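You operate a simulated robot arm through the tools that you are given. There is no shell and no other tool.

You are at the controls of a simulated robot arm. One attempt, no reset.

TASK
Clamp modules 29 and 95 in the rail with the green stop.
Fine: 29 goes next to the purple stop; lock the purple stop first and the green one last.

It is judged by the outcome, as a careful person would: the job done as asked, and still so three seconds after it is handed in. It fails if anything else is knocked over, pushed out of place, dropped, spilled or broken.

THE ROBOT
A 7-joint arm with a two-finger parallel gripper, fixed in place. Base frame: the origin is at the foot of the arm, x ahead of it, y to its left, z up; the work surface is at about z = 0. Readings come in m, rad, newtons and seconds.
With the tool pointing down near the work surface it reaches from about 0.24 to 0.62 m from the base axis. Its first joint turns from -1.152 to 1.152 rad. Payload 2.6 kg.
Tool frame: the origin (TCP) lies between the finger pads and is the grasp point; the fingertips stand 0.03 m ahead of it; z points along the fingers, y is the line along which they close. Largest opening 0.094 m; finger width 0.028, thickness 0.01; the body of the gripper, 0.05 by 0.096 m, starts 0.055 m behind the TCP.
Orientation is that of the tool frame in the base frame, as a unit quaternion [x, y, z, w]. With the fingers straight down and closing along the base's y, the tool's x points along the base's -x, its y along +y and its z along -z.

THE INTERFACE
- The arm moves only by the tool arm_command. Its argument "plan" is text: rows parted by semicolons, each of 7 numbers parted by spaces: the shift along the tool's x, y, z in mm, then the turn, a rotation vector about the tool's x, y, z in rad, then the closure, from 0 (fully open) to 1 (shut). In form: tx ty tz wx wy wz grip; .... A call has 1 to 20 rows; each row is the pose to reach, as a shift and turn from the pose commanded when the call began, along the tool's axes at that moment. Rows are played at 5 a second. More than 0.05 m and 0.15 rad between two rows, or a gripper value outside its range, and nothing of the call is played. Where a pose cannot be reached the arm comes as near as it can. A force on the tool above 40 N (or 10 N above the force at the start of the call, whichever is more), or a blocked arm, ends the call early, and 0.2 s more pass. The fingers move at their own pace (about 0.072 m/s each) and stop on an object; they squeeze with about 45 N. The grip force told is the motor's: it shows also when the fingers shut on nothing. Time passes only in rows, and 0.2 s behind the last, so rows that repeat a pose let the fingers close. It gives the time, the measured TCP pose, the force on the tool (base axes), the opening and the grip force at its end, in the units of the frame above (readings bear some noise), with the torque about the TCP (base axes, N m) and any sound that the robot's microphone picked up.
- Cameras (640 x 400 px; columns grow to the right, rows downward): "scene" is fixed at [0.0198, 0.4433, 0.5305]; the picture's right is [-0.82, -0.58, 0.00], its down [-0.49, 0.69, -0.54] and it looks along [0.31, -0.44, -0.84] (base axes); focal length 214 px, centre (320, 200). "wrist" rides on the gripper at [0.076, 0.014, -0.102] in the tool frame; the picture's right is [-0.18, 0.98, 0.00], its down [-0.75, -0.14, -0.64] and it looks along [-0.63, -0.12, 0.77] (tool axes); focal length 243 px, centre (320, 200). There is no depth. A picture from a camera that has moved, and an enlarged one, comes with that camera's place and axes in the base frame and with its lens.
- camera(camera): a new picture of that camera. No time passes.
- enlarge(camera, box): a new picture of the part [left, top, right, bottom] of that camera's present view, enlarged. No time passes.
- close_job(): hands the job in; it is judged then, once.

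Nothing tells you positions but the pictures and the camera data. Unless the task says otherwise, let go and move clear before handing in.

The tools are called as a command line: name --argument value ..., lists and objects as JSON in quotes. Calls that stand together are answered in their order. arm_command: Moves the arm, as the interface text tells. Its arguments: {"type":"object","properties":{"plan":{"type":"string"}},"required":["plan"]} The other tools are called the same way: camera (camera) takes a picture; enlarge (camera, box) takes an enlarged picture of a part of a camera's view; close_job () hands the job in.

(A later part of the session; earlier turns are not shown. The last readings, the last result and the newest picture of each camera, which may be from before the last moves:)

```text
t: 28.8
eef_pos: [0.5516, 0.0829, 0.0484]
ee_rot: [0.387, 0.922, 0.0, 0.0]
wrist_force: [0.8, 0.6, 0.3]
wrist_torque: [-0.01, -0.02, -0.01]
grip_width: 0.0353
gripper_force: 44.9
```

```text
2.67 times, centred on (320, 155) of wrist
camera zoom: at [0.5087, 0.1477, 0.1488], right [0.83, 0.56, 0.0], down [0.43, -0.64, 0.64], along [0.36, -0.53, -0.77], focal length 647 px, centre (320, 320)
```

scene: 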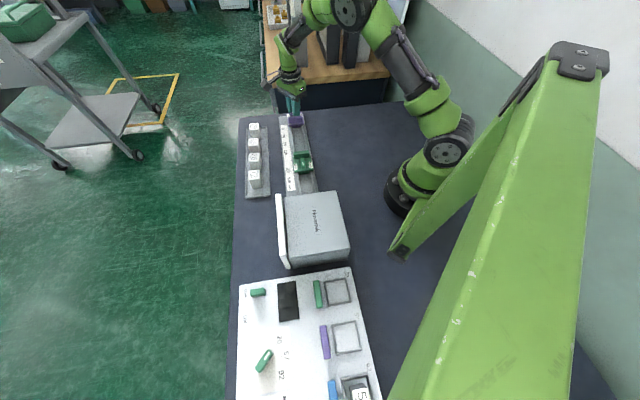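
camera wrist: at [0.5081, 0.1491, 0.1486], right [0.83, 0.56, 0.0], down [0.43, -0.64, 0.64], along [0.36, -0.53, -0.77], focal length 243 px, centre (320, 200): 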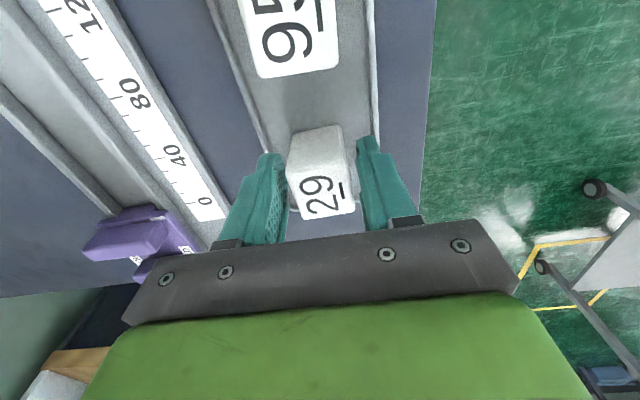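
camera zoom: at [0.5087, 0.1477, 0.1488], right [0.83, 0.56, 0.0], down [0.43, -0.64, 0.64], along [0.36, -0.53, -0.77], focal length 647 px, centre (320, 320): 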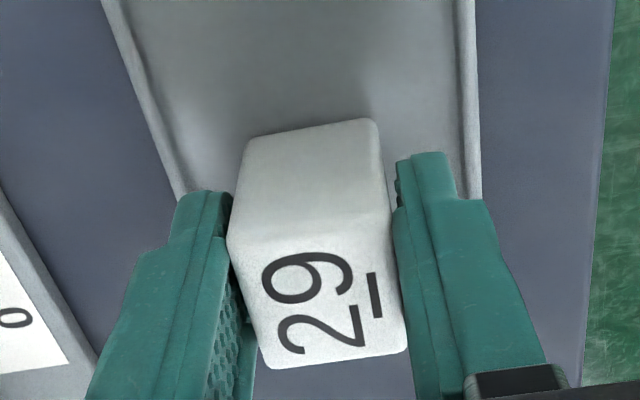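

The fingers stopped at 35 mm with full motor force, which is a little wider than I measured. I'll lift slightly to confirm the module is held.

arm_command --plan "0 0 -4 0 0 0 0.85; 0 0 -8 0 0 0 0.85; 0 0 -14 0 0 0 0.85; 0 0 -20 0 0 0 0.85; 0 0 -20 0 0 0 0.85"

camera --camera "wrist"

enlarge --camera "scene" --box '[235, 110, 285, 160]'

```text
t: 30.0
eef_pos: [0.5526, 0.0831, 0.0695]
ee_rot: [0.386, 0.923, 0.0, 0.0]
wrist_force: [-0.4, 0.8, -0.7]
wrist_torque: [-0.02, 0.0, 0.01]
grip_width: 0.0354
gripper_force: 45.4
```

```text
taken
camera wrist: at [0.509, 0.1484, 0.1694], right [0.83, 0.56, 0.0], down [0.43, -0.64, 0.64], along [0.36, -0.53, -0.77], focal length 243 px, centre (320, 200)
```

wrist: 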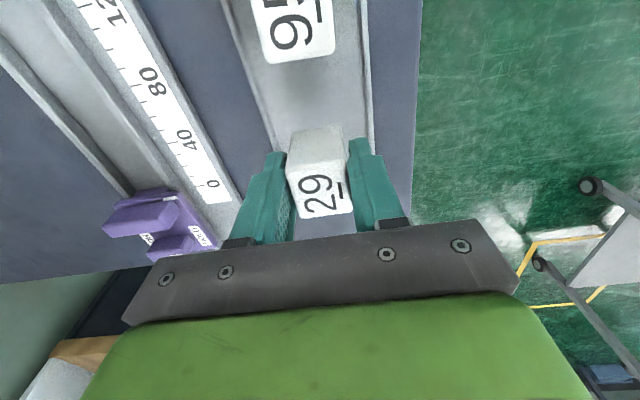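

```text
8.00 times, centred on (260, 135) of scene
camera zoom: at [0.0198, 0.4433, 0.5305], right [-0.82, -0.58, 0.0], down [-0.49, 0.69, -0.54], along [0.31, -0.44, -0.84], focal length 1716 px, centre (800, 720)
```

zoom: 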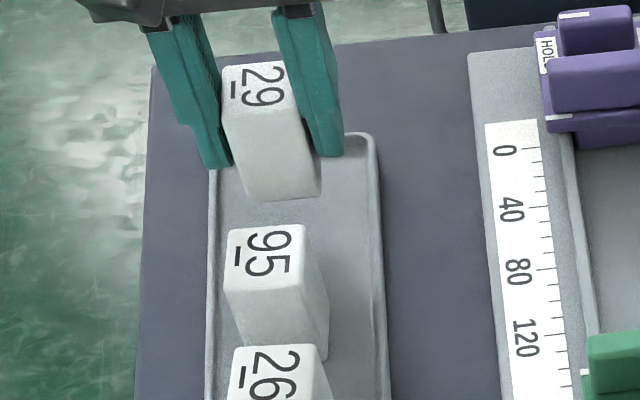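

Module 29 is off the tray and firmly held. I'll carry it across to the rail at a safe height, about 8 mm short of the purple stop's face, and check alignment before lowering.

arm_command --plan "0 0 -20 0 0 0 0.85; 0 0 -38 0 0 0 0.85; 1 -20 -42 0 0 0 0.85; 1 -45 -42 0 0 0 0.85; 2 -70 -42 0 0 0 0.85; 2 -95 -42 0 0 0 0.85; 3 -120 -42 0 0 0 0.85; 3 -138 -42 0 0 0 0.85; 3 -143.6 -42 0 0 0 0.85; 3 -143.6 -30 0 0 0 0.85; 3 -143.6 -20 0 0 0 0.85; 3 -143.6 -20 0 0 0 0.85"

camera --camera "wrist"

enlarge --camera "wrist" --box '[220, 40, 420, 230]'

enlarge --camera "scene" --box '[270, 95, 330, 155]'

```text
t: 32.6
eef_pos: [0.4473, -0.0157, 0.088]
ee_rot: [0.387, 0.922, 0.0, 0.0]
wrist_force: [-0.9, -0.3, -1.4]
wrist_torque: [-0.01, 0.01, 0.03]
grip_width: 0.0352
gripper_force: 45.3
```

```text
taken
camera wrist: at [0.4043, 0.0492, 0.1889], right [0.83, 0.56, 0.0], down [0.43, -0.64, 0.64], along [0.36, -0.53, -0.77], focal length 243 px, centre (320, 200)
```

wrist: 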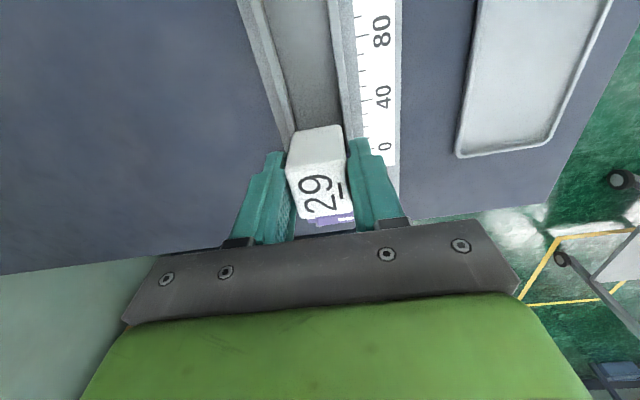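

```text
2.11 times, centred on (320, 135) of wrist
camera zoom: at [0.4043, 0.0492, 0.1889], right [0.83, 0.56, 0.0], down [0.43, -0.64, 0.64], along [0.36, -0.53, -0.77], focal length 511 px, centre (320, 337)
```

zoom: 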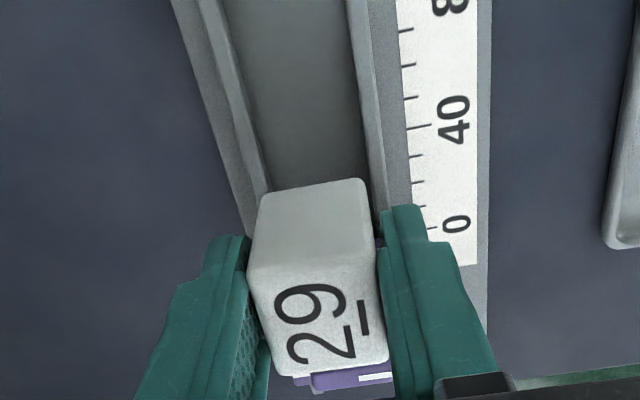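

```text
6.67 times, centred on (300, 125) of scene
camera zoom: at [0.0198, 0.4433, 0.5305], right [-0.82, -0.58, 0.0], down [-0.49, 0.69, -0.54], along [0.31, -0.44, -0.84], focal length 1430 px, centre (453, 700)
```

zoom: 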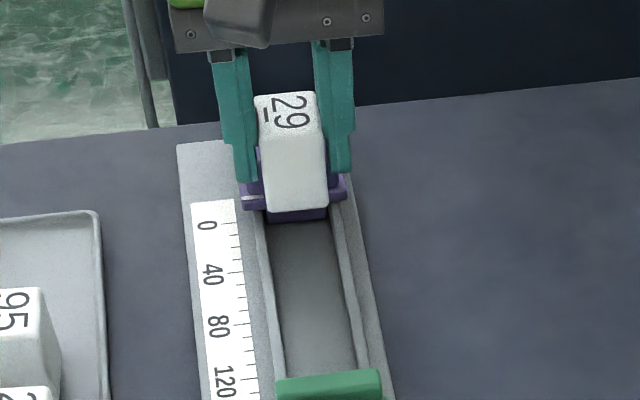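

Module 29 is centred over the channel to within half a millimetre, with about 2 mm of clearance on each side. I'll lower it slowly to just above its tray height.

arm_command --plan "0 0 10 0 0 0 0.85; 0 0 20 0 0 0 0.85; 0 0 28 0 0 0 0.85; 0 0 32 0 0 0 0.85; 0 0 35 0 0 0 0.85; 0 0 37 0 0 0 0.85; 0 0 37 0 0 0 0.85"

enlarge --camera "wrist" --box '[220, 40, 420, 230]'

enlarge --camera "scene" --box '[275, 100, 325, 150]'

```text
t: 34.2
eef_pos: [0.4495, -0.017, 0.0534]
ee_rot: [0.387, 0.922, 0.001, 0.002]
wrist_force: [-1.1, 3.2, 29.4]
wrist_torque: [-0.38, -0.31, 0.02]
grip_width: 0.0355
gripper_force: 45.0
```

```text
2.11 times, centred on (320, 135) of wrist
camera zoom: at [0.4055, 0.0486, 0.1522], right [0.83, 0.56, 0.0], down [0.42, -0.64, 0.64], along [0.36, -0.53, -0.77], focal length 511 px, centre (320, 337)
```

zoom: 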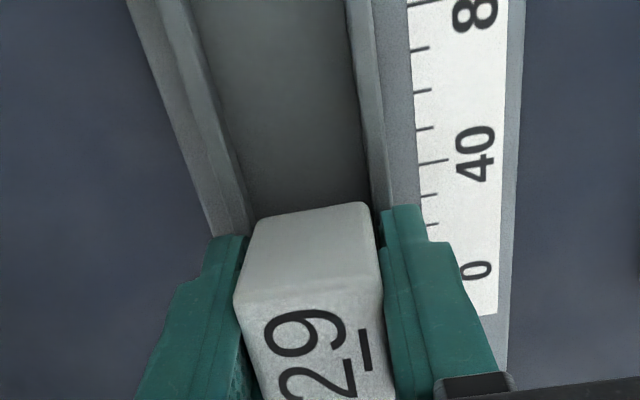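

```text
8.00 times, centred on (300, 125) of scene
camera zoom: at [0.0197, 0.4433, 0.5305], right [-0.82, -0.58, 0.0], down [-0.49, 0.69, -0.54], along [0.31, -0.44, -0.84], focal length 1716 px, centre (480, 800)
```

zoom: 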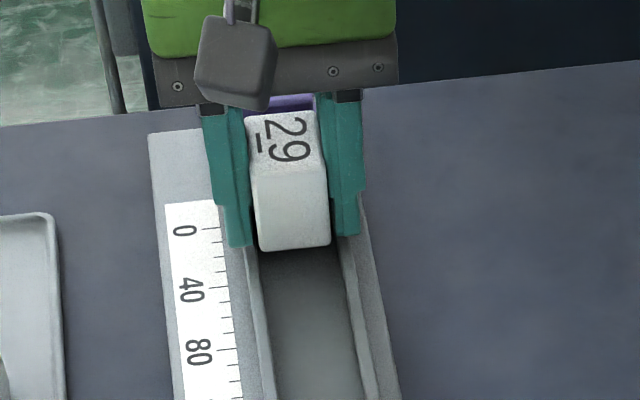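

The module caught something: Fz reached 29 N about 17 mm toward the purple side, and the module slid up about 15 mm in the grip. It probably landed on the lip of the stop's base plate. I'll lift clear and inspect.

arm_command --plan "0 0 -6 0 0 0 0.85; 0 0 -20 0 0 0 0.85; 0 0 -40 0 0 0 0.85; 0 0 -55 0 0 0 0.85; 0 0 -55 0 0 0 0.85"

camera --camera "wrist"

enlarge --camera "wrist" --box '[220, 60, 420, 250]'

enlarge --camera "scene" --box '[275, 85, 325, 135]'

```text
t: 35.4
eef_pos: [0.4466, -0.0148, 0.1067]
ee_rot: [0.387, 0.922, 0.0, 0.0]
wrist_force: [0.8, 0.0, -0.4]
wrist_torque: [0.01, -0.02, -0.01]
grip_width: 0.0354
gripper_force: 44.7
```

```text
taken
camera wrist: at [0.4046, 0.0493, 0.2069], right [0.83, 0.56, 0.0], down [0.43, -0.64, 0.64], along [0.36, -0.53, -0.77], focal length 243 px, centre (320, 200)
```

wrist: 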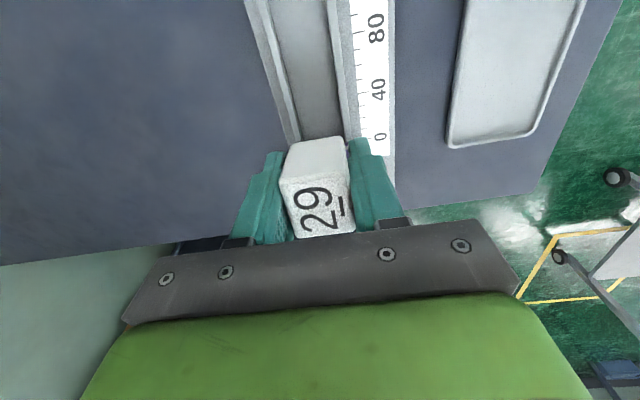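

```text
2.11 times, centred on (320, 155) of wrist
camera zoom: at [0.4046, 0.0493, 0.2069], right [0.83, 0.56, 0.0], down [0.43, -0.64, 0.64], along [0.36, -0.53, -0.77], focal length 511 px, centre (320, 295)
```

zoom: 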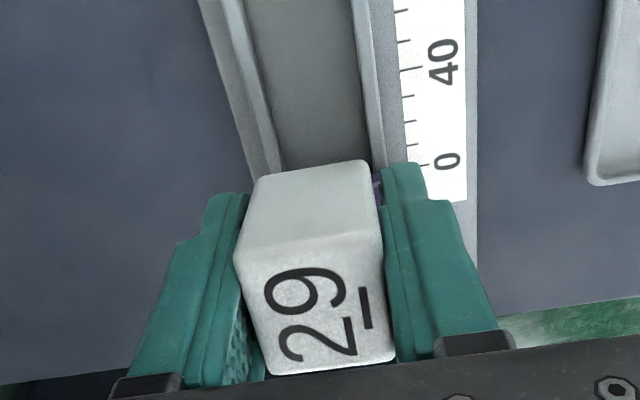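

```text
8.00 times, centred on (300, 110) of scene
camera zoom: at [0.0198, 0.4433, 0.5305], right [-0.82, -0.58, 0.0], down [-0.49, 0.69, -0.54], along [0.31, -0.44, -0.84], focal length 1716 px, centre (480, 920)
```

zoom: 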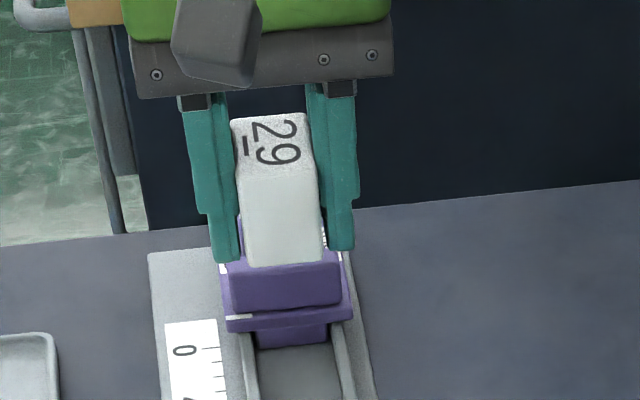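

Confirmed: the module is still held straight but sits about 15 mm higher in the fingers, and the purple stop has not moved. I'll put it back in its tray slot for a clean re-grip, then place it further from the stop.

arm_command --plan "0 20 0 0 0 0 0.85; 0 45 0 0 0 0 0.85; -1 70 0 0 0 0 0.85; -1 95 0 0 0 0 0.85; -2 120 0 0 0 0 0.85; -2 138 0 0 0 0 0.85; -2 143.6 0 0 0 0 0.85; -2 143.6 20 0 0 0 0.85; -2 143.6 40 0 0 0 0.85; -2 143.6 55 0 0 0 0.85; -2 143.6 62 0 0 0 0.85; -2 143.6 66 0 0 0 0.85; -2 143.6 69 0 0 0 0.85; -2 143.6 69 0 0 0 0.85"

camera --camera "wrist"

enlarge --camera "scene" --box '[235, 110, 285, 160]'

```text
t: 38.4
eef_pos: [0.5505, 0.0842, 0.0365]
ee_rot: [0.387, 0.922, 0.0, 0.0]
wrist_force: [0.0, -0.6, -0.8]
wrist_torque: [0.01, 0.0, -0.02]
grip_width: 0.0351
gripper_force: 45.4
```

```text
taken
camera wrist: at [0.5085, 0.1495, 0.1376], right [0.83, 0.56, 0.0], down [0.43, -0.64, 0.64], along [0.36, -0.53, -0.77], focal length 243 px, centre (320, 200)
```

wrist: 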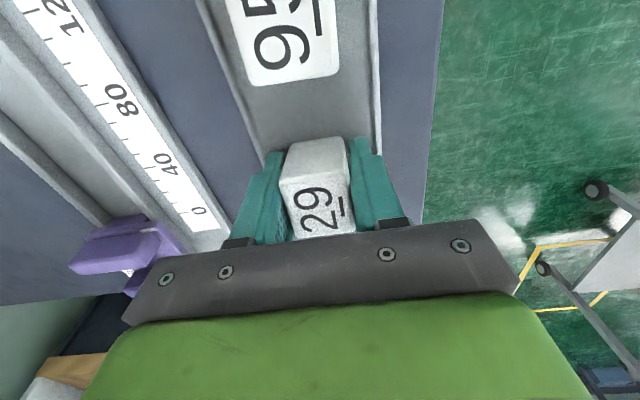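

```text
8.00 times, centred on (260, 135) of scene
camera zoom: at [0.0198, 0.4433, 0.5305], right [-0.82, -0.58, 0.0], down [-0.49, 0.69, -0.54], along [0.31, -0.44, -0.84], focal length 1716 px, centre (800, 720)
```

zoom: 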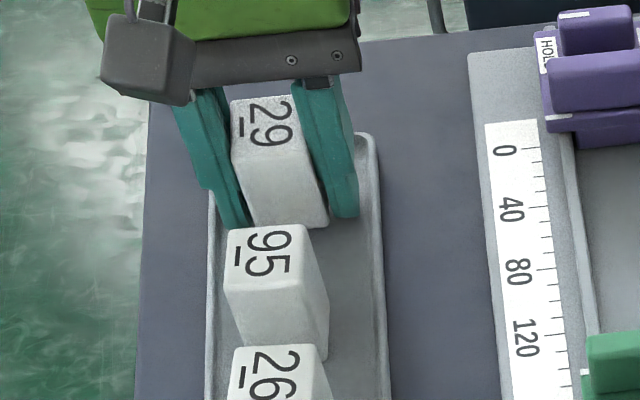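

There is no contact yet and the module is about 3 mm above the tray floor. I'll go down a touch more and release gently, then raise the fingers to re-grip at a better height.

arm_command --plan "0 0 1 0 0 0 0.85; 0 0 2 0 0 0 0.85; 0 0 2.5 0 0 0 0.85; 0 0 2.5 0 0 0 0.85"

```text
t: 39.4
eef_pos: [0.5513, 0.082, 0.0342]
ee_rot: [0.387, 0.922, 0.0, 0.001]
wrist_force: [-0.5, -0.1, -0.6]
wrist_torque: [0.04, -0.04, -0.05]
grip_width: 0.0354
gripper_force: 44.6
```

arm_command --plan "0 0 1 0 0 0 0.85; 0 0 1 0 0 0 0.85; 0 0 1 0 0 0 0.6; 0 0 1 0 0 0 0.53; 0 0 1 0 0 0 0.53; 0 0 -5 0 0 0 0.53; 0 0 -12 0 0 0 0.53; 0 0 -16 0 0 0 0.53; 0 0 -16 0 0 0 0.53"

camera --camera "wrist"

enlarge --camera "wrist" --box '[220, 40, 420, 230]'

enlarge --camera "scene" --box '[235, 110, 285, 160]'

```text
t: 41.4
eef_pos: [0.552, 0.0816, 0.0514]
ee_rot: [0.387, 0.922, 0.0, 0.0]
wrist_force: [-0.5, -0.1, 0.0]
wrist_torque: [0.02, 0.0, 0.0]
grip_width: 0.0442
gripper_force: 0.0
```

```text
taken
camera wrist: at [0.5092, 0.147, 0.1519], right [0.83, 0.56, 0.0], down [0.43, -0.64, 0.64], along [0.36, -0.53, -0.77], focal length 243 px, centre (320, 200)
```

wrist: 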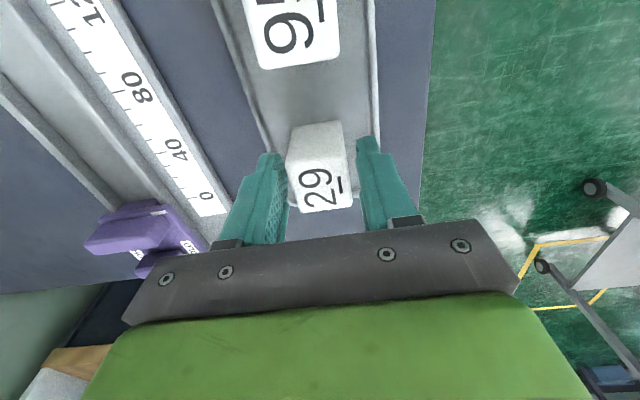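

```text
2.11 times, centred on (320, 135) of wrist
camera zoom: at [0.5092, 0.147, 0.1519], right [0.83, 0.56, 0.0], down [0.43, -0.64, 0.64], along [0.36, -0.53, -0.77], focal length 511 px, centre (320, 337)
```

zoom: 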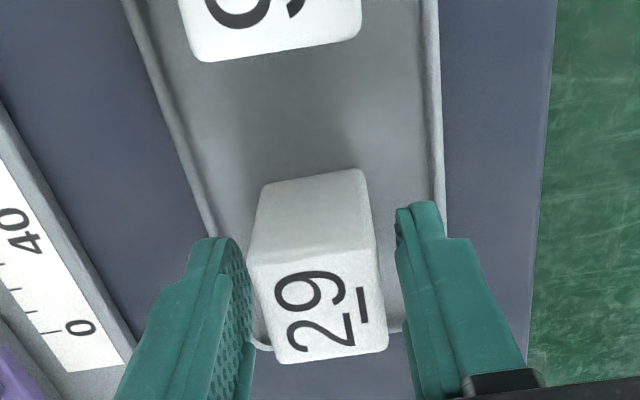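

```text
8.00 times, centred on (260, 135) of scene
camera zoom: at [0.0198, 0.4433, 0.5305], right [-0.82, -0.58, 0.0], down [-0.49, 0.69, -0.54], along [0.31, -0.44, -0.84], focal length 1716 px, centre (800, 720)
```

zoom: 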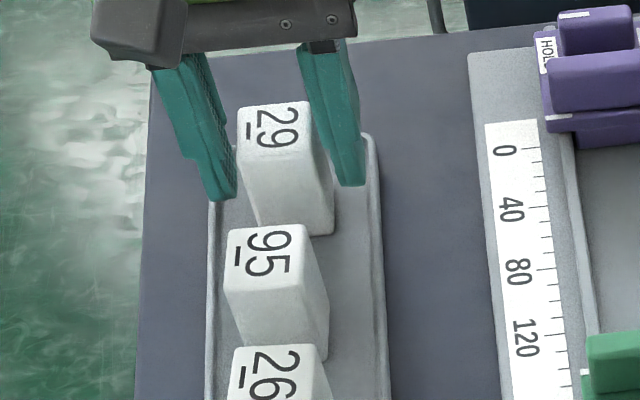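

Module 29 is back upright in its slot, and its centre is about 3 mm toward the purple side of the TCP. I'll shift over it, go down 2 mm, grip and lift.

arm_command --plan "-3 0 1 0 0 0 0.53; -3 0 2 0 0 0 0.55; -3 0 2 0 0 0 0.65; -3 0 2 0 0 0 0.75; -3 0 2 0 0 0 0.85; -3 0 2 0 0 0 0.85; -3 0 2 0 0 0 0.85; -3 0 -10 0 0 0 0.85; -3 0 -30 0 0 0 0.85; -3 0 -55 0 0 0 0.85; -3 0 -55 0 0 0 0.85"

enlarge --camera "wrist" --box '[220, 40, 420, 230]'

enlarge --camera "scene" --box '[235, 80, 285, 130]'

```text
t: 43.8
eef_pos: [0.5535, 0.0814, 0.1061]
ee_rot: [0.387, 0.922, 0.0, 0.0]
wrist_force: [-0.5, -0.5, -1.3]
wrist_torque: [-0.01, -0.02, -0.06]
grip_width: 0.0355
gripper_force: 44.9
```

```text
2.11 times, centred on (320, 135) of wrist
camera zoom: at [0.511, 0.1463, 0.2058], right [0.83, 0.56, 0.0], down [0.43, -0.64, 0.64], along [0.36, -0.53, -0.77], focal length 511 px, centre (320, 337)
```

zoom: 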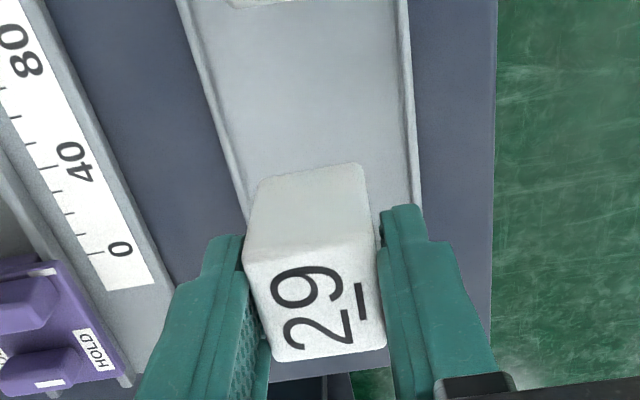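

```text
8.00 times, centred on (260, 105) of scene
camera zoom: at [0.0198, 0.4433, 0.5305], right [-0.82, -0.58, 0.0], down [-0.49, 0.69, -0.54], along [0.31, -0.44, -0.84], focal length 1716 px, centre (800, 960)
```

zoom: 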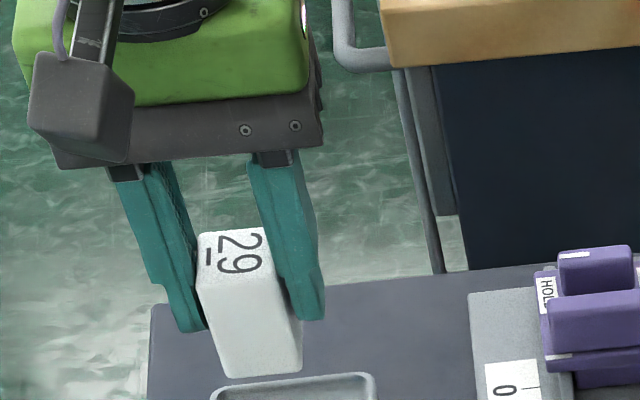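

The module is gripped properly again, well centred. I'll take it to the rail about 13 mm clear of the purple stop's plate and lower it partway.

arm_command --plan "2 -20 0 0 0 -0.002 0.85; 5 -45 0 0 0 -0.004 0.85; 8 -70 0 0 0 -0.006 0.85; 11 -95 0 0 0 -0.008 0.85; 13 -120 0 0 0 -0.009 0.85; 15.2 -138 0 0 0 -0.009 0.85; 15.2 -143.7 0 0 0 -0.009 0.85; 15.2 -143.7 15 0 0 -0.009 0.85; 15.2 -143.7 30 0 0 -0.009 0.85; 15.2 -143.7 38 0 0 -0.009 0.85; 15.2 -143.7 38 0 0 -0.009 0.85"

enlarge --camera "wrist" --box '[220, 40, 420, 230]'

enlarge --camera "scene" --box '[275, 100, 325, 150]'

```text
t: 46.2
eef_pos: [0.4393, -0.0103, 0.0695]
ee_rot: [0.383, 0.924, 0.001, 0.0]
wrist_force: [-0.7, -0.3, -0.5]
wrist_torque: [0.01, 0.0, 0.0]
grip_width: 0.0356
gripper_force: 44.9
```

```text
2.11 times, centred on (320, 135) of wrist
camera zoom: at [0.3957, 0.0556, 0.1695], right [0.83, 0.56, 0.0], down [0.43, -0.63, 0.64], along [0.36, -0.53, -0.77], focal length 511 px, centre (320, 337)
```

zoom: 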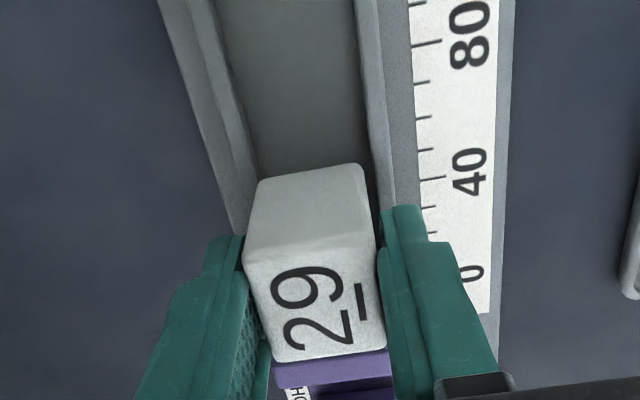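

```text
8.00 times, centred on (300, 125) of scene
camera zoom: at [0.0198, 0.4433, 0.5305], right [-0.82, -0.58, 0.0], down [-0.49, 0.69, -0.54], along [0.31, -0.44, -0.84], focal length 1716 px, centre (480, 800)
```

zoom: 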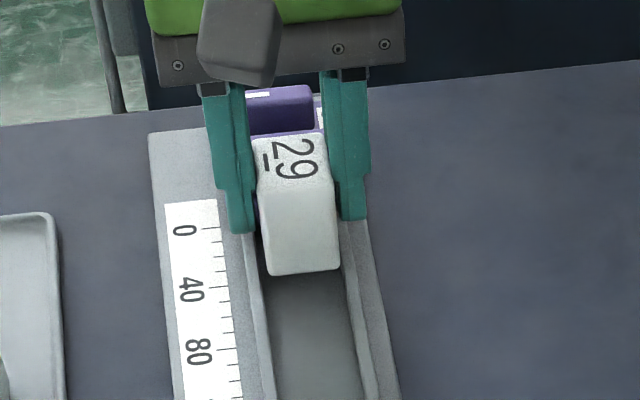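

The module is lined up with the channel and clear of the stop. I'll continue down in small steps and watch the force.

arm_command --plan "0 0 5 0 0 0 0.85; 0 0 9 0 0 0 0.85; 0 0 12 0 0 0 0.85; 0 0 14 0 0 0 0.85; 0 0 16 0 0 0 0.85; 0 0 16 0 0 0 0.85"

enlarge --camera "wrist" --box '[220, 40, 420, 230]'

enlarge --camera "scene" --box '[275, 100, 325, 150]'

```text
t: 47.6
eef_pos: [0.4403, -0.0076, 0.053]
ee_rot: [0.383, 0.924, 0.0, 0.0]
wrist_force: [-3.3, 1.4, 11.5]
wrist_torque: [0.02, 0.17, -0.03]
grip_width: 0.0356
gripper_force: 44.4
```

```text
2.11 times, centred on (320, 135) of wrist
camera zoom: at [0.3966, 0.0567, 0.1538], right [0.83, 0.56, 0.0], down [0.43, -0.63, 0.64], along [0.36, -0.53, -0.77], focal length 511 px, centre (320, 337)
```

zoom: 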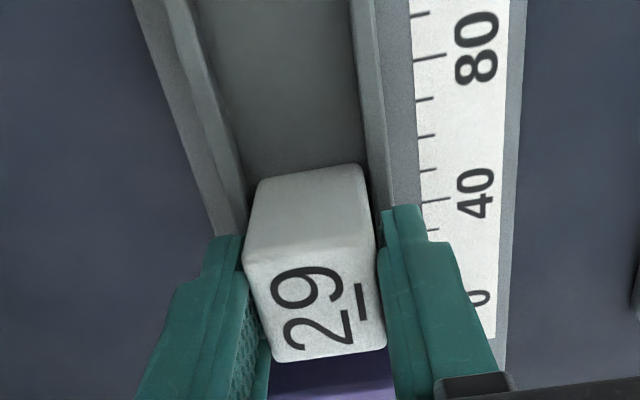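

```text
8.00 times, centred on (300, 125) of scene
camera zoom: at [0.0198, 0.4433, 0.5305], right [-0.82, -0.58, 0.0], down [-0.49, 0.69, -0.54], along [0.31, -0.44, -0.84], focal length 1716 px, centre (480, 800)
```

zoom: 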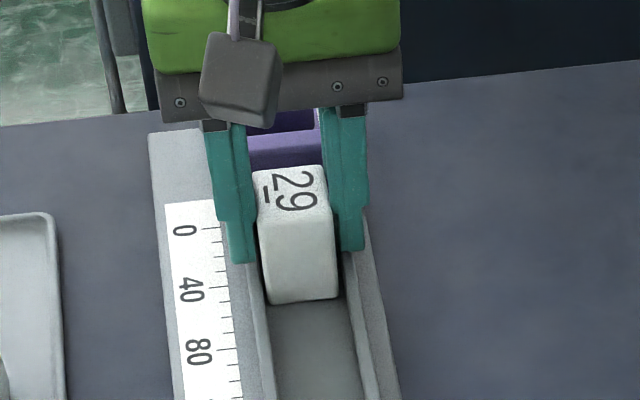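

There is contact at about 11 N. I'll zoom in to see whether the module rests on the channel floor or is catching a wall.

enlarge --camera "scene" --box '[298, 125, 328, 145]'

enlarge --camera "wrist" --box '[280, 90, 370, 150]'

enlarge --camera "scene" --box '[300, 110, 330, 145]'

```text
16.00 times, centred on (313, 135) of scene
camera zoom: at [0.0198, 0.4433, 0.5305], right [-0.82, -0.58, 0.0], down [-0.49, 0.69, -0.54], along [0.31, -0.44, -0.84], focal length 3432 px, centre (432, 1240)
```

zoom: 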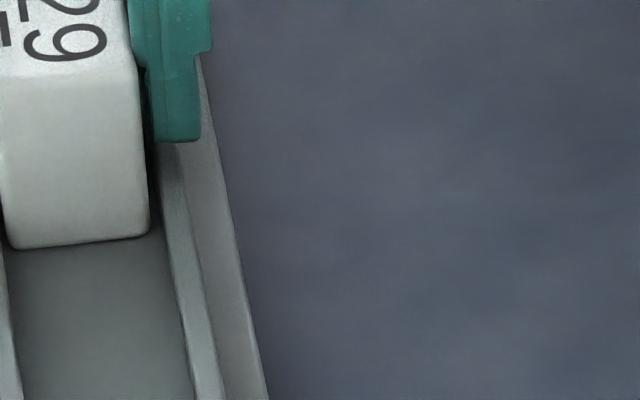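

```text
6.67 times, centred on (325, 120) of wrist
camera zoom: at [0.3966, 0.0567, 0.1538], right [0.83, 0.56, 0.0], down [0.43, -0.63, 0.64], along [0.36, -0.53, -0.77], focal length 1618 px, centre (287, 733)
```

zoom: 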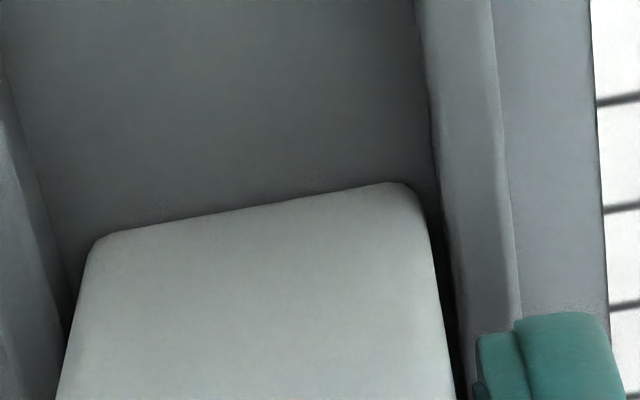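

```text
11.43 times, centred on (315, 128) of scene
camera zoom: at [0.0198, 0.4433, 0.5305], right [-0.82, -0.58, 0.0], down [-0.49, 0.69, -0.54], along [0.31, -0.44, -0.84], focal length 2451 px, centre (377, 1029)
```

zoom: 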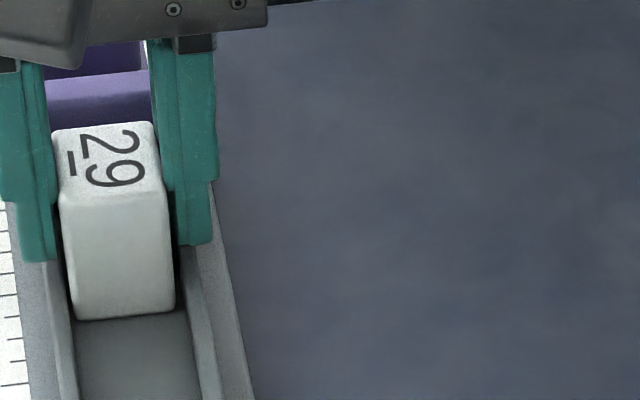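

Module 29 is inside the channel and sitting on its floor, with gaps on both sides. I'll ease up 1 mm and slide it toward the purple stop.

arm_command --plan "0 0 -1 0 0 0 0.85; -2 0 -1 0 0 0 0.85; -4 0 -1 0 0 0 0.85; -6 0 -1 0 0 0 0.85; -8 0 -1 0 0 0 0.85; -9 0 -1 0 0 0 0.85; -10 0 -1 0 0 0 0.85; -10 0 -1 0 0 0 0.85"

enlarge --camera "wrist" --box '[220, 60, 420, 250]'

enlarge --camera "scene" --box '[275, 100, 325, 150]'

```text
t: 49.4
eef_pos: [0.4478, -0.0153, 0.0531]
ee_rot: [0.383, 0.924, 0.002, 0.0]
wrist_force: [-3.5, 5.3, 20.2]
wrist_torque: [0.28, 0.16, 0.04]
grip_width: 0.0354
gripper_force: 44.9
```

```text
2.11 times, centred on (320, 155) of wrist
camera zoom: at [0.404, 0.0495, 0.1536], right [0.82, 0.57, 0.0], down [0.43, -0.63, 0.64], along [0.36, -0.53, -0.77], focal length 511 px, centre (320, 295)
```

zoom: 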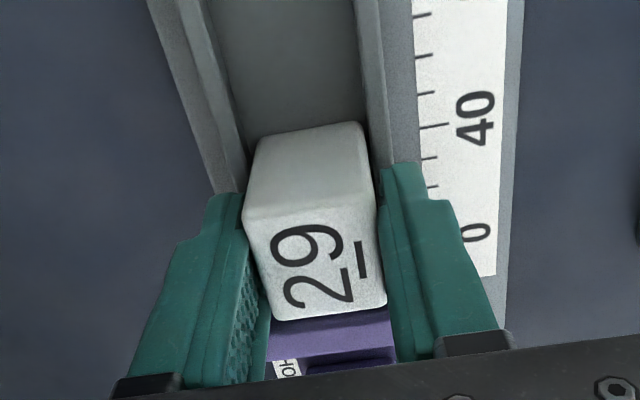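

```text
8.00 times, centred on (300, 125) of scene
camera zoom: at [0.0197, 0.4433, 0.5305], right [-0.82, -0.58, 0.0], down [-0.49, 0.69, -0.54], along [0.31, -0.44, -0.84], focal length 1716 px, centre (480, 800)
```

zoom: 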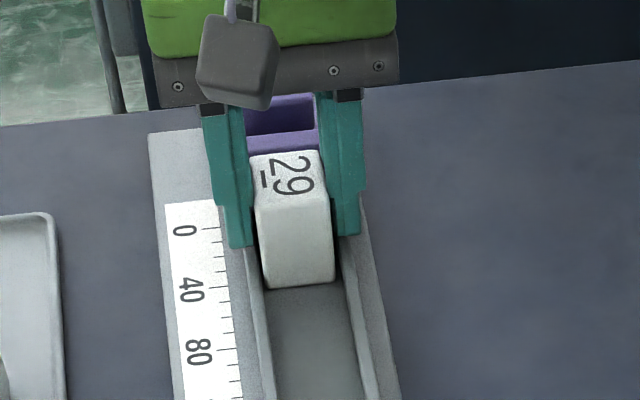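

The push force along the rail is only about 6 N, mostly floor drag. I'll ease up another millimetre and continue until the module meets the purple stop.

arm_command --plan "0 0 -1 0 0 0 0.85; 0 0 -1.5 0 0 0 0.85; -1 0 -1.5 0 0 0 0.85; -2 0 -1.5 0 0 0 0.85; -3 0 -1.5 0 0 0 0.85; -3 0 -1.5 0 0 0 0.85"

enlarge --camera "wrist" --box '[220, 60, 420, 250]'

enlarge --camera "scene" --box '[275, 100, 325, 150]'

```text
t: 50.8
eef_pos: [0.4487, -0.019, 0.0535]
ee_rot: [0.383, 0.924, 0.0, -0.001]
wrist_force: [0.4, 0.8, 1.1]
wrist_torque: [0.0, -0.05, 0.03]
grip_width: 0.0354
gripper_force: 44.8
```

```text
2.11 times, centred on (320, 155) of wrist
camera zoom: at [0.4056, 0.0466, 0.1537], right [0.83, 0.56, 0.0], down [0.43, -0.63, 0.64], along [0.36, -0.53, -0.77], focal length 511 px, centre (320, 295)
```

zoom: 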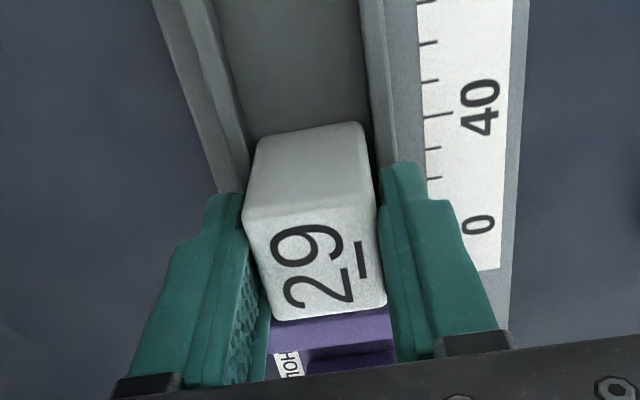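

```text
8.00 times, centred on (300, 125) of scene
camera zoom: at [0.0198, 0.4433, 0.5305], right [-0.82, -0.58, 0.0], down [-0.49, 0.69, -0.54], along [0.31, -0.44, -0.84], focal length 1716 px, centre (480, 800)
```

zoom: 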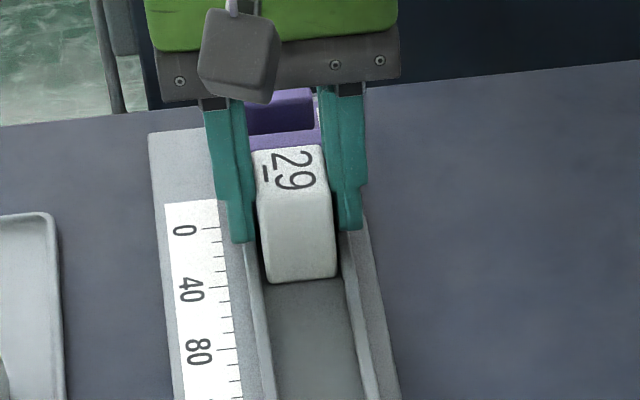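

It's sliding freely with no load now, so I'll keep going in 1 mm steps until it touches the stop.

arm_command --plan "-1 0 0 0 0 0 0.85; -2 0 0 0 0 0 0.85; -3 0 0 0 0 0 0.85; -3 0 0 0 0 0 0.85"

enlarge --camera "scene" --box '[285, 105, 315, 135]'

```text
t: 51.8
eef_pos: [0.4511, -0.0181, 0.0534]
ee_rot: [0.383, 0.924, 0.001, -0.003]
wrist_force: [-13.3, 9.0, 5.4]
wrist_torque: [0.26, 0.36, -0.05]
grip_width: 0.0355
gripper_force: 44.7
```

```text
13.33 times, centred on (300, 120) of scene
camera zoom: at [0.0198, 0.4433, 0.5305], right [-0.82, -0.58, 0.0], down [-0.49, 0.69, -0.54], along [0.31, -0.44, -0.84], focal length 2860 px, centre (587, 1267)
```

zoom: 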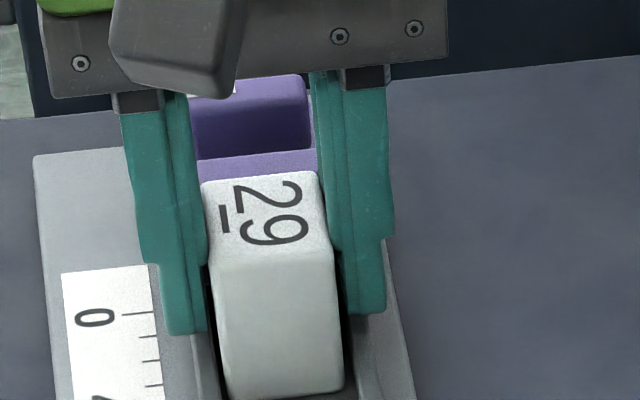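

The module has met the purple stop, at about 16 N along the rail. I'll relax the push, release the module and raise the fingers straight up.

arm_command --plan "1.5 0 0 0 0 0 0.85; 1.5 0 1 0 0 0 0.85; 1.5 0 1 0 0 0 0.85; 1.5 0 1 0 0 0 0.7; 1.5 0 1 0 0 0 0.53; 1.5 0 1 0 0 0 0.53; 1.5 0 1 0 0 0 0.53"

enlarge --camera "wrist" --box '[220, 60, 420, 250]'

enlarge --camera "scene" --box '[275, 100, 325, 150]'

```text
t: 53.4
eef_pos: [0.4504, -0.0191, 0.0522]
ee_rot: [0.383, 0.924, -0.001, 0.001]
wrist_force: [0.3, 0.3, 0.0]
wrist_torque: [-0.03, 0.01, 0.0]
grip_width: 0.0441
gripper_force: 0.1
```

```text
2.11 times, centred on (320, 155) of wrist
camera zoom: at [0.4073, 0.0447, 0.1531], right [0.83, 0.56, 0.0], down [0.43, -0.63, 0.64], along [0.36, -0.53, -0.77], focal length 511 px, centre (320, 295)
```

zoom: 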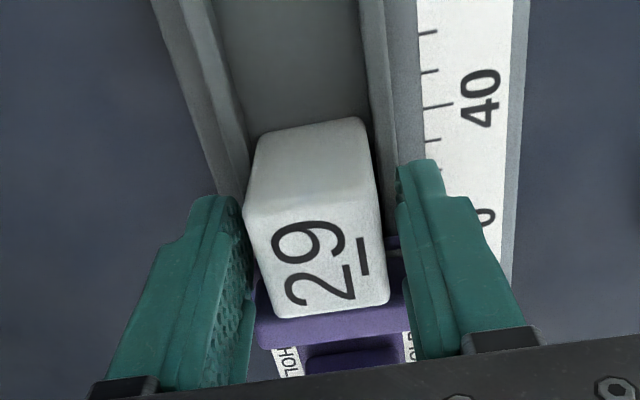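

```text
8.00 times, centred on (300, 125) of scene
camera zoom: at [0.0198, 0.4433, 0.5305], right [-0.82, -0.58, 0.0], down [-0.49, 0.69, -0.54], along [0.31, -0.44, -0.84], focal length 1716 px, centre (480, 800)
```

zoom: 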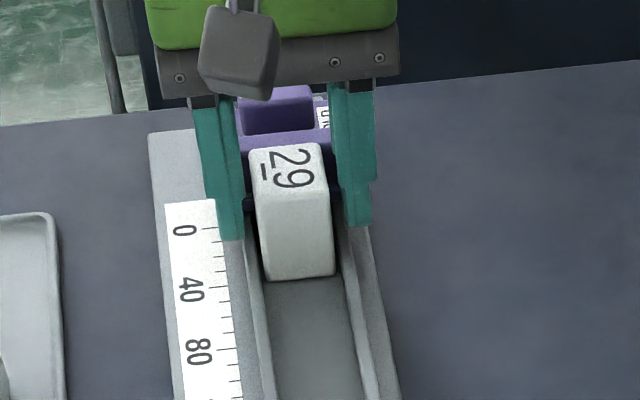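

Module 29 stands in the channel against the purple stop. I'll rise clear and move over module 95.

arm_command --plan "0 0 -15 0 0 0 0.53; 0 0 -35 0 0 0 0.53; 0 0 -60 0 0 0 0.53; 5 10 -85 0 0 0 0.53; 15 35 -95 0 0 0 0.53; 28 60 -95 0 0 0 0.53; 40 85 -95 0 0 0 0.53; 52 110 -95 0 0 0 0.53; 62 130 -95 0 0 0 0.53; 70 143.6 -95 0 0 0 0.53; 70 143.6 -95 0 0 0 0.53"

camera --camera "wrist"

enlarge --camera "wrist" --box '[220, 0, 420, 190]'

enlarge --camera "scene" --box '[275, 100, 325, 150]'

```text
t: 55.8
eef_pos: [0.5023, 0.1339, 0.1484]
ee_rot: [0.383, 0.924, 0.001, 0.0]
wrist_force: [0.1, -0.8, 0.1]
wrist_torque: [0.0, -0.01, 0.0]
grip_width: 0.0441
gripper_force: 0.0
```

```text
taken
camera wrist: at [0.4592, 0.1995, 0.2482], right [0.83, 0.56, 0.0], down [0.43, -0.63, 0.64], along [0.36, -0.53, -0.77], focal length 243 px, centre (320, 200)
```

wrist: 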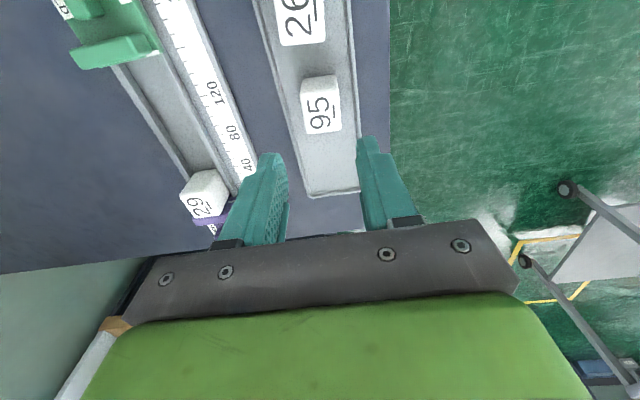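

```text
2.11 times, centred on (320, 95) of wrist
camera zoom: at [0.4592, 0.1995, 0.2482], right [0.83, 0.56, 0.0], down [0.43, -0.63, 0.64], along [0.36, -0.53, -0.77], focal length 511 px, centre (320, 421)
```

zoom: 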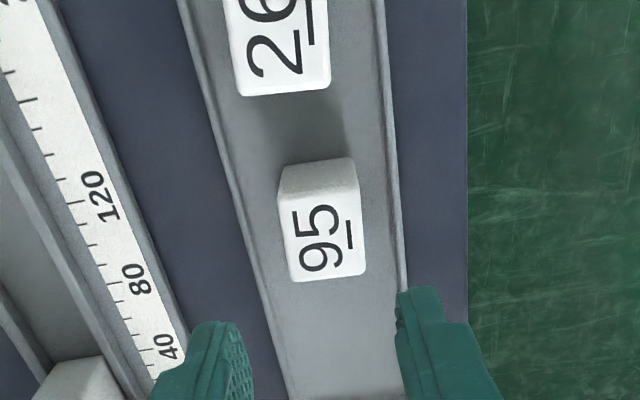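

```text
8.00 times, centred on (300, 125) of scene
camera zoom: at [0.0198, 0.4433, 0.5305], right [-0.82, -0.58, 0.0], down [-0.49, 0.69, -0.54], along [0.31, -0.44, -0.84], focal length 1716 px, centre (480, 800)
```

zoom: 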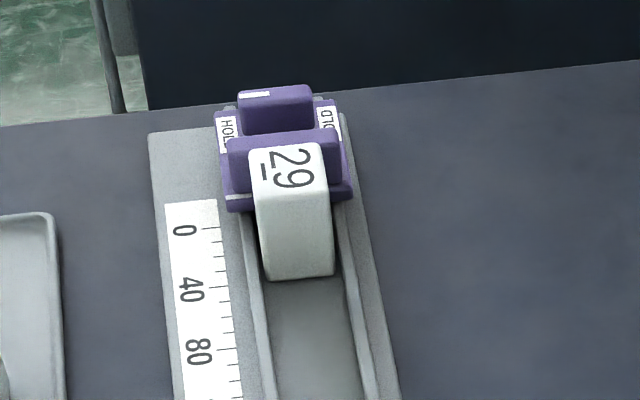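

Module 29 sits neatly against the purple stop. Module 95 is right under the tool, so I'll go down beside it and check centring before gripping.

arm_command --plan "1 1 25 0 0 0 0.53; 1 1 50 0 0 0 0.53; 1 1 70 0 0 0 0.53; 1 1 85 0 0 0 0.53; 1 1 93 0 0 0 0.53; 1 1 97.5 0 0 0 0.53; 1 1 97.5 0 0 0 0.53"

enlarge --camera "wrist" --box '[220, 40, 420, 230]'

enlarge --camera "scene" --box '[235, 110, 285, 160]'

```text
t: 57.4
eef_pos: [0.5031, 0.1328, 0.0507]
ee_rot: [0.383, 0.924, 0.0, 0.0]
wrist_force: [-0.2, 0.4, 0.2]
wrist_torque: [-0.01, 0.04, -0.03]
grip_width: 0.0444
gripper_force: 0.1
```

```text
2.11 times, centred on (320, 135) of wrist
camera zoom: at [0.4591, 0.1983, 0.151], right [0.83, 0.56, 0.0], down [0.43, -0.63, 0.64], along [0.36, -0.53, -0.77], focal length 511 px, centre (320, 337)
```

zoom: 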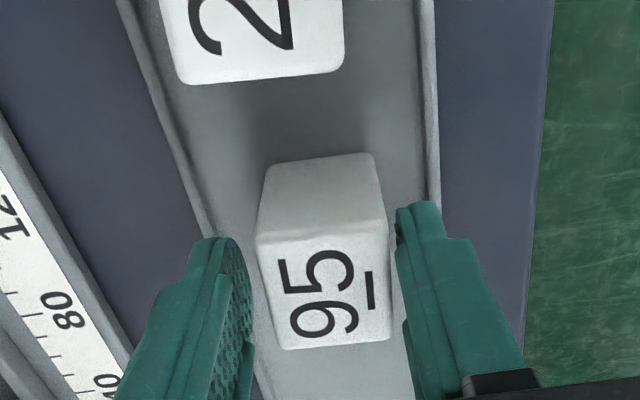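

```text
8.00 times, centred on (260, 135) of scene
camera zoom: at [0.0198, 0.4433, 0.5305], right [-0.82, -0.58, 0.0], down [-0.49, 0.69, -0.54], along [0.31, -0.44, -0.84], focal length 1716 px, centre (800, 720)
```

zoom: 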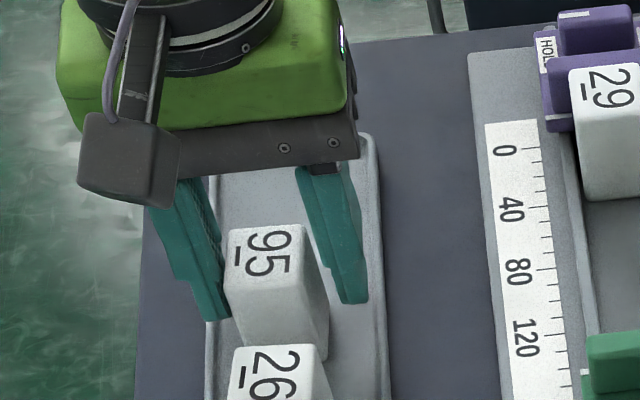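

Module 95 looks slightly longer than 29, about 36 mm. I'll make a 1 mm correction, grip it and lift.

arm_command --plan "1 1 1 0 0 0 0.53; 1 1 2 0 0 0 0.55; 1 1 2 0 0 0 0.62; 1 1 2 0 0 0 0.75; 1 1 2 0 0 0 0.85; 1 1 2 0 0 0 0.85; 1 1 2 0 0 0 0.85; 1 1 -10 0 0 0 0.85; 1 1 -30 0 0 0 0.85; 1 1 -55 0 0 0 0.85; 1 1 -55 0 0 0 0.85"

enlarge --camera "wrist" --box '[220, 40, 420, 230]'

enlarge --camera "scene" --box '[235, 90, 285, 160]'

```text
t: 59.8
eef_pos: [0.5011, 0.1354, 0.1069]
ee_rot: [0.383, 0.924, 0.0, 0.0]
wrist_force: [-0.1, -1.1, -0.8]
wrist_torque: [0.01, 0.01, 0.0]
grip_width: 0.0356
gripper_force: 45.0
```

```text
2.11 times, centred on (320, 135) of wrist
camera zoom: at [0.4585, 0.2007, 0.207], right [0.83, 0.56, 0.0], down [0.43, -0.63, 0.64], along [0.36, -0.53, -0.77], focal length 511 px, centre (320, 337)
```

zoom: 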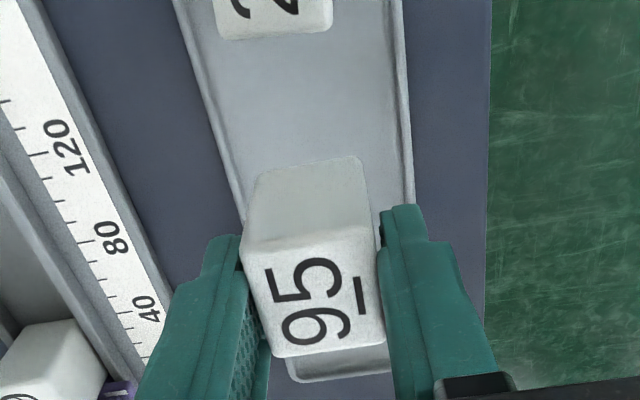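

```text
5.71 times, centred on (260, 125) of scene
camera zoom: at [0.0198, 0.4433, 0.5305], right [-0.82, -0.58, 0.0], down [-0.49, 0.69, -0.54], along [0.31, -0.44, -0.84], focal length 1226 px, centre (663, 629)
```

zoom: 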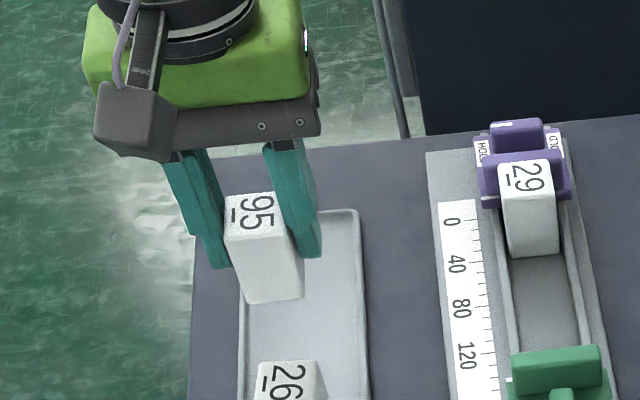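

Module 95 is held cleanly. I'll move it over the channel about 10 mm clear of module 29 and lower it partway.

arm_command --plan "-4 -20 0 0 0 0 0.85; -9 -45 0 0 0 0 0.85; -14 -70 0 0 0 0 0.85; -19 -95 0 0 0 0 0.85; -24 -120 0 0 0 0 0.85; -28 -138 0 0 0 0 0.85; -29.5 -145.6 0 0 0 0 0.85; -29.5 -145.6 15 0 0 0 0.85; -29.5 -145.6 30 0 0 0 0.85; -29.5 -145.6 38 0 0 0 0.85; -29.5 -145.6 38 0 0 0 0.85"

enlarge --camera "wrist" --box '[220, 40, 420, 230]'

enlarge --camera "scene" --box '[275, 100, 335, 160]'

```text
t: 62.2
eef_pos: [0.4214, 0.0087, 0.0665]
ee_rot: [0.383, 0.924, 0.0, 0.0]
wrist_force: [-0.9, 0.6, -0.5]
wrist_torque: [-0.04, 0.0, 0.05]
grip_width: 0.0355
gripper_force: 45.3
```

```text
2.11 times, centred on (320, 135) of wrist
camera zoom: at [0.3773, 0.0735, 0.1667], right [0.83, 0.56, 0.0], down [0.43, -0.63, 0.64], along [0.36, -0.53, -0.77], focal length 511 px, centre (320, 337)
```

zoom: 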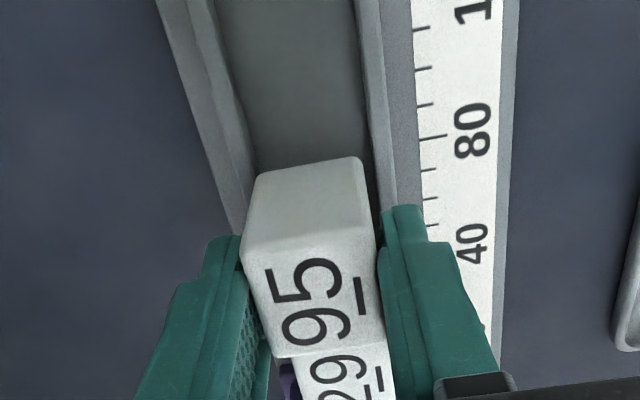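

```text
6.67 times, centred on (305, 130) of scene
camera zoom: at [0.0198, 0.4433, 0.5305], right [-0.82, -0.58, 0.0], down [-0.49, 0.69, -0.54], along [0.31, -0.44, -0.84], focal length 1430 px, centre (420, 667)
```

zoom: 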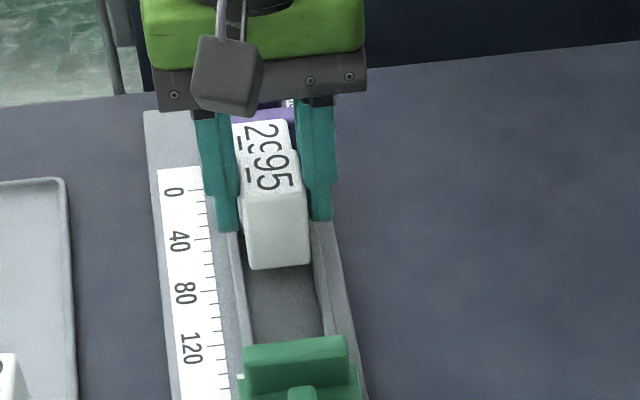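

No contact forces so far. I'll lower module 95 the rest of the way to the channel floor.

arm_command --plan "0 0 5 0 0 0 0.85; 0 0 9 0 0 0 0.85; 0 0 12 0 0 0 0.85; 0 0 14 0 0 0 0.85; 0 0 15 0 0 0 0.85; 0 0 15 0 0 0 0.85"

enlarge --camera "wrist" --box '[220, 40, 420, 230]'

enlarge --camera "scene" --box '[275, 100, 335, 160]'

```text
t: 63.6
eef_pos: [0.4208, 0.0117, 0.0523]
ee_rot: [0.382, 0.924, 0.001, 0.001]
wrist_force: [-5.3, -0.4, 22.8]
wrist_torque: [0.06, 0.33, 0.0]
grip_width: 0.0357
gripper_force: 45.6
```

```text
2.11 times, centred on (320, 135) of wrist
camera zoom: at [0.3774, 0.0756, 0.1534], right [0.83, 0.56, 0.0], down [0.43, -0.63, 0.64], along [0.36, -0.53, -0.77], focal length 511 px, centre (320, 337)
```

zoom: 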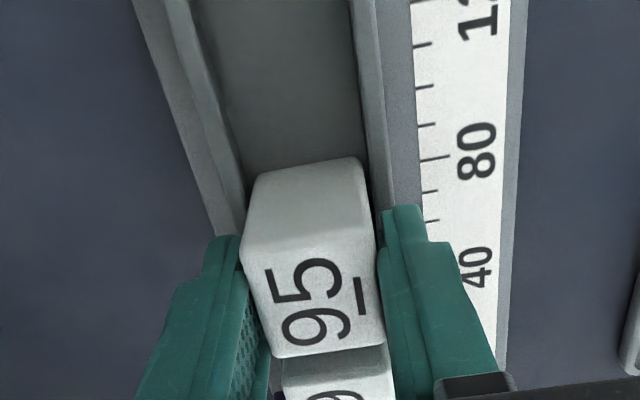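

```text
6.67 times, centred on (305, 130) of scene
camera zoom: at [0.0197, 0.4433, 0.5305], right [-0.82, -0.58, 0.0], down [-0.49, 0.69, -0.54], along [0.31, -0.44, -0.84], focal length 1430 px, centre (420, 667)
```

zoom: 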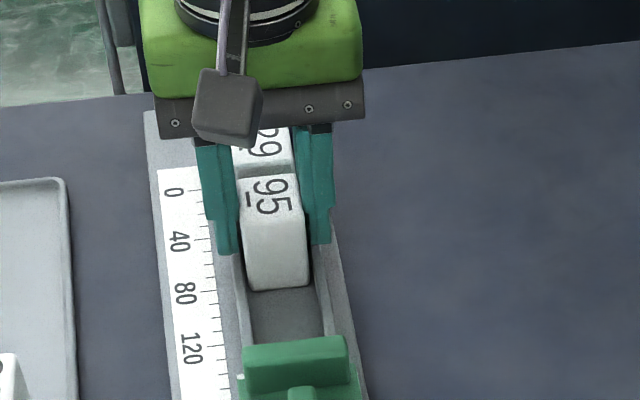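

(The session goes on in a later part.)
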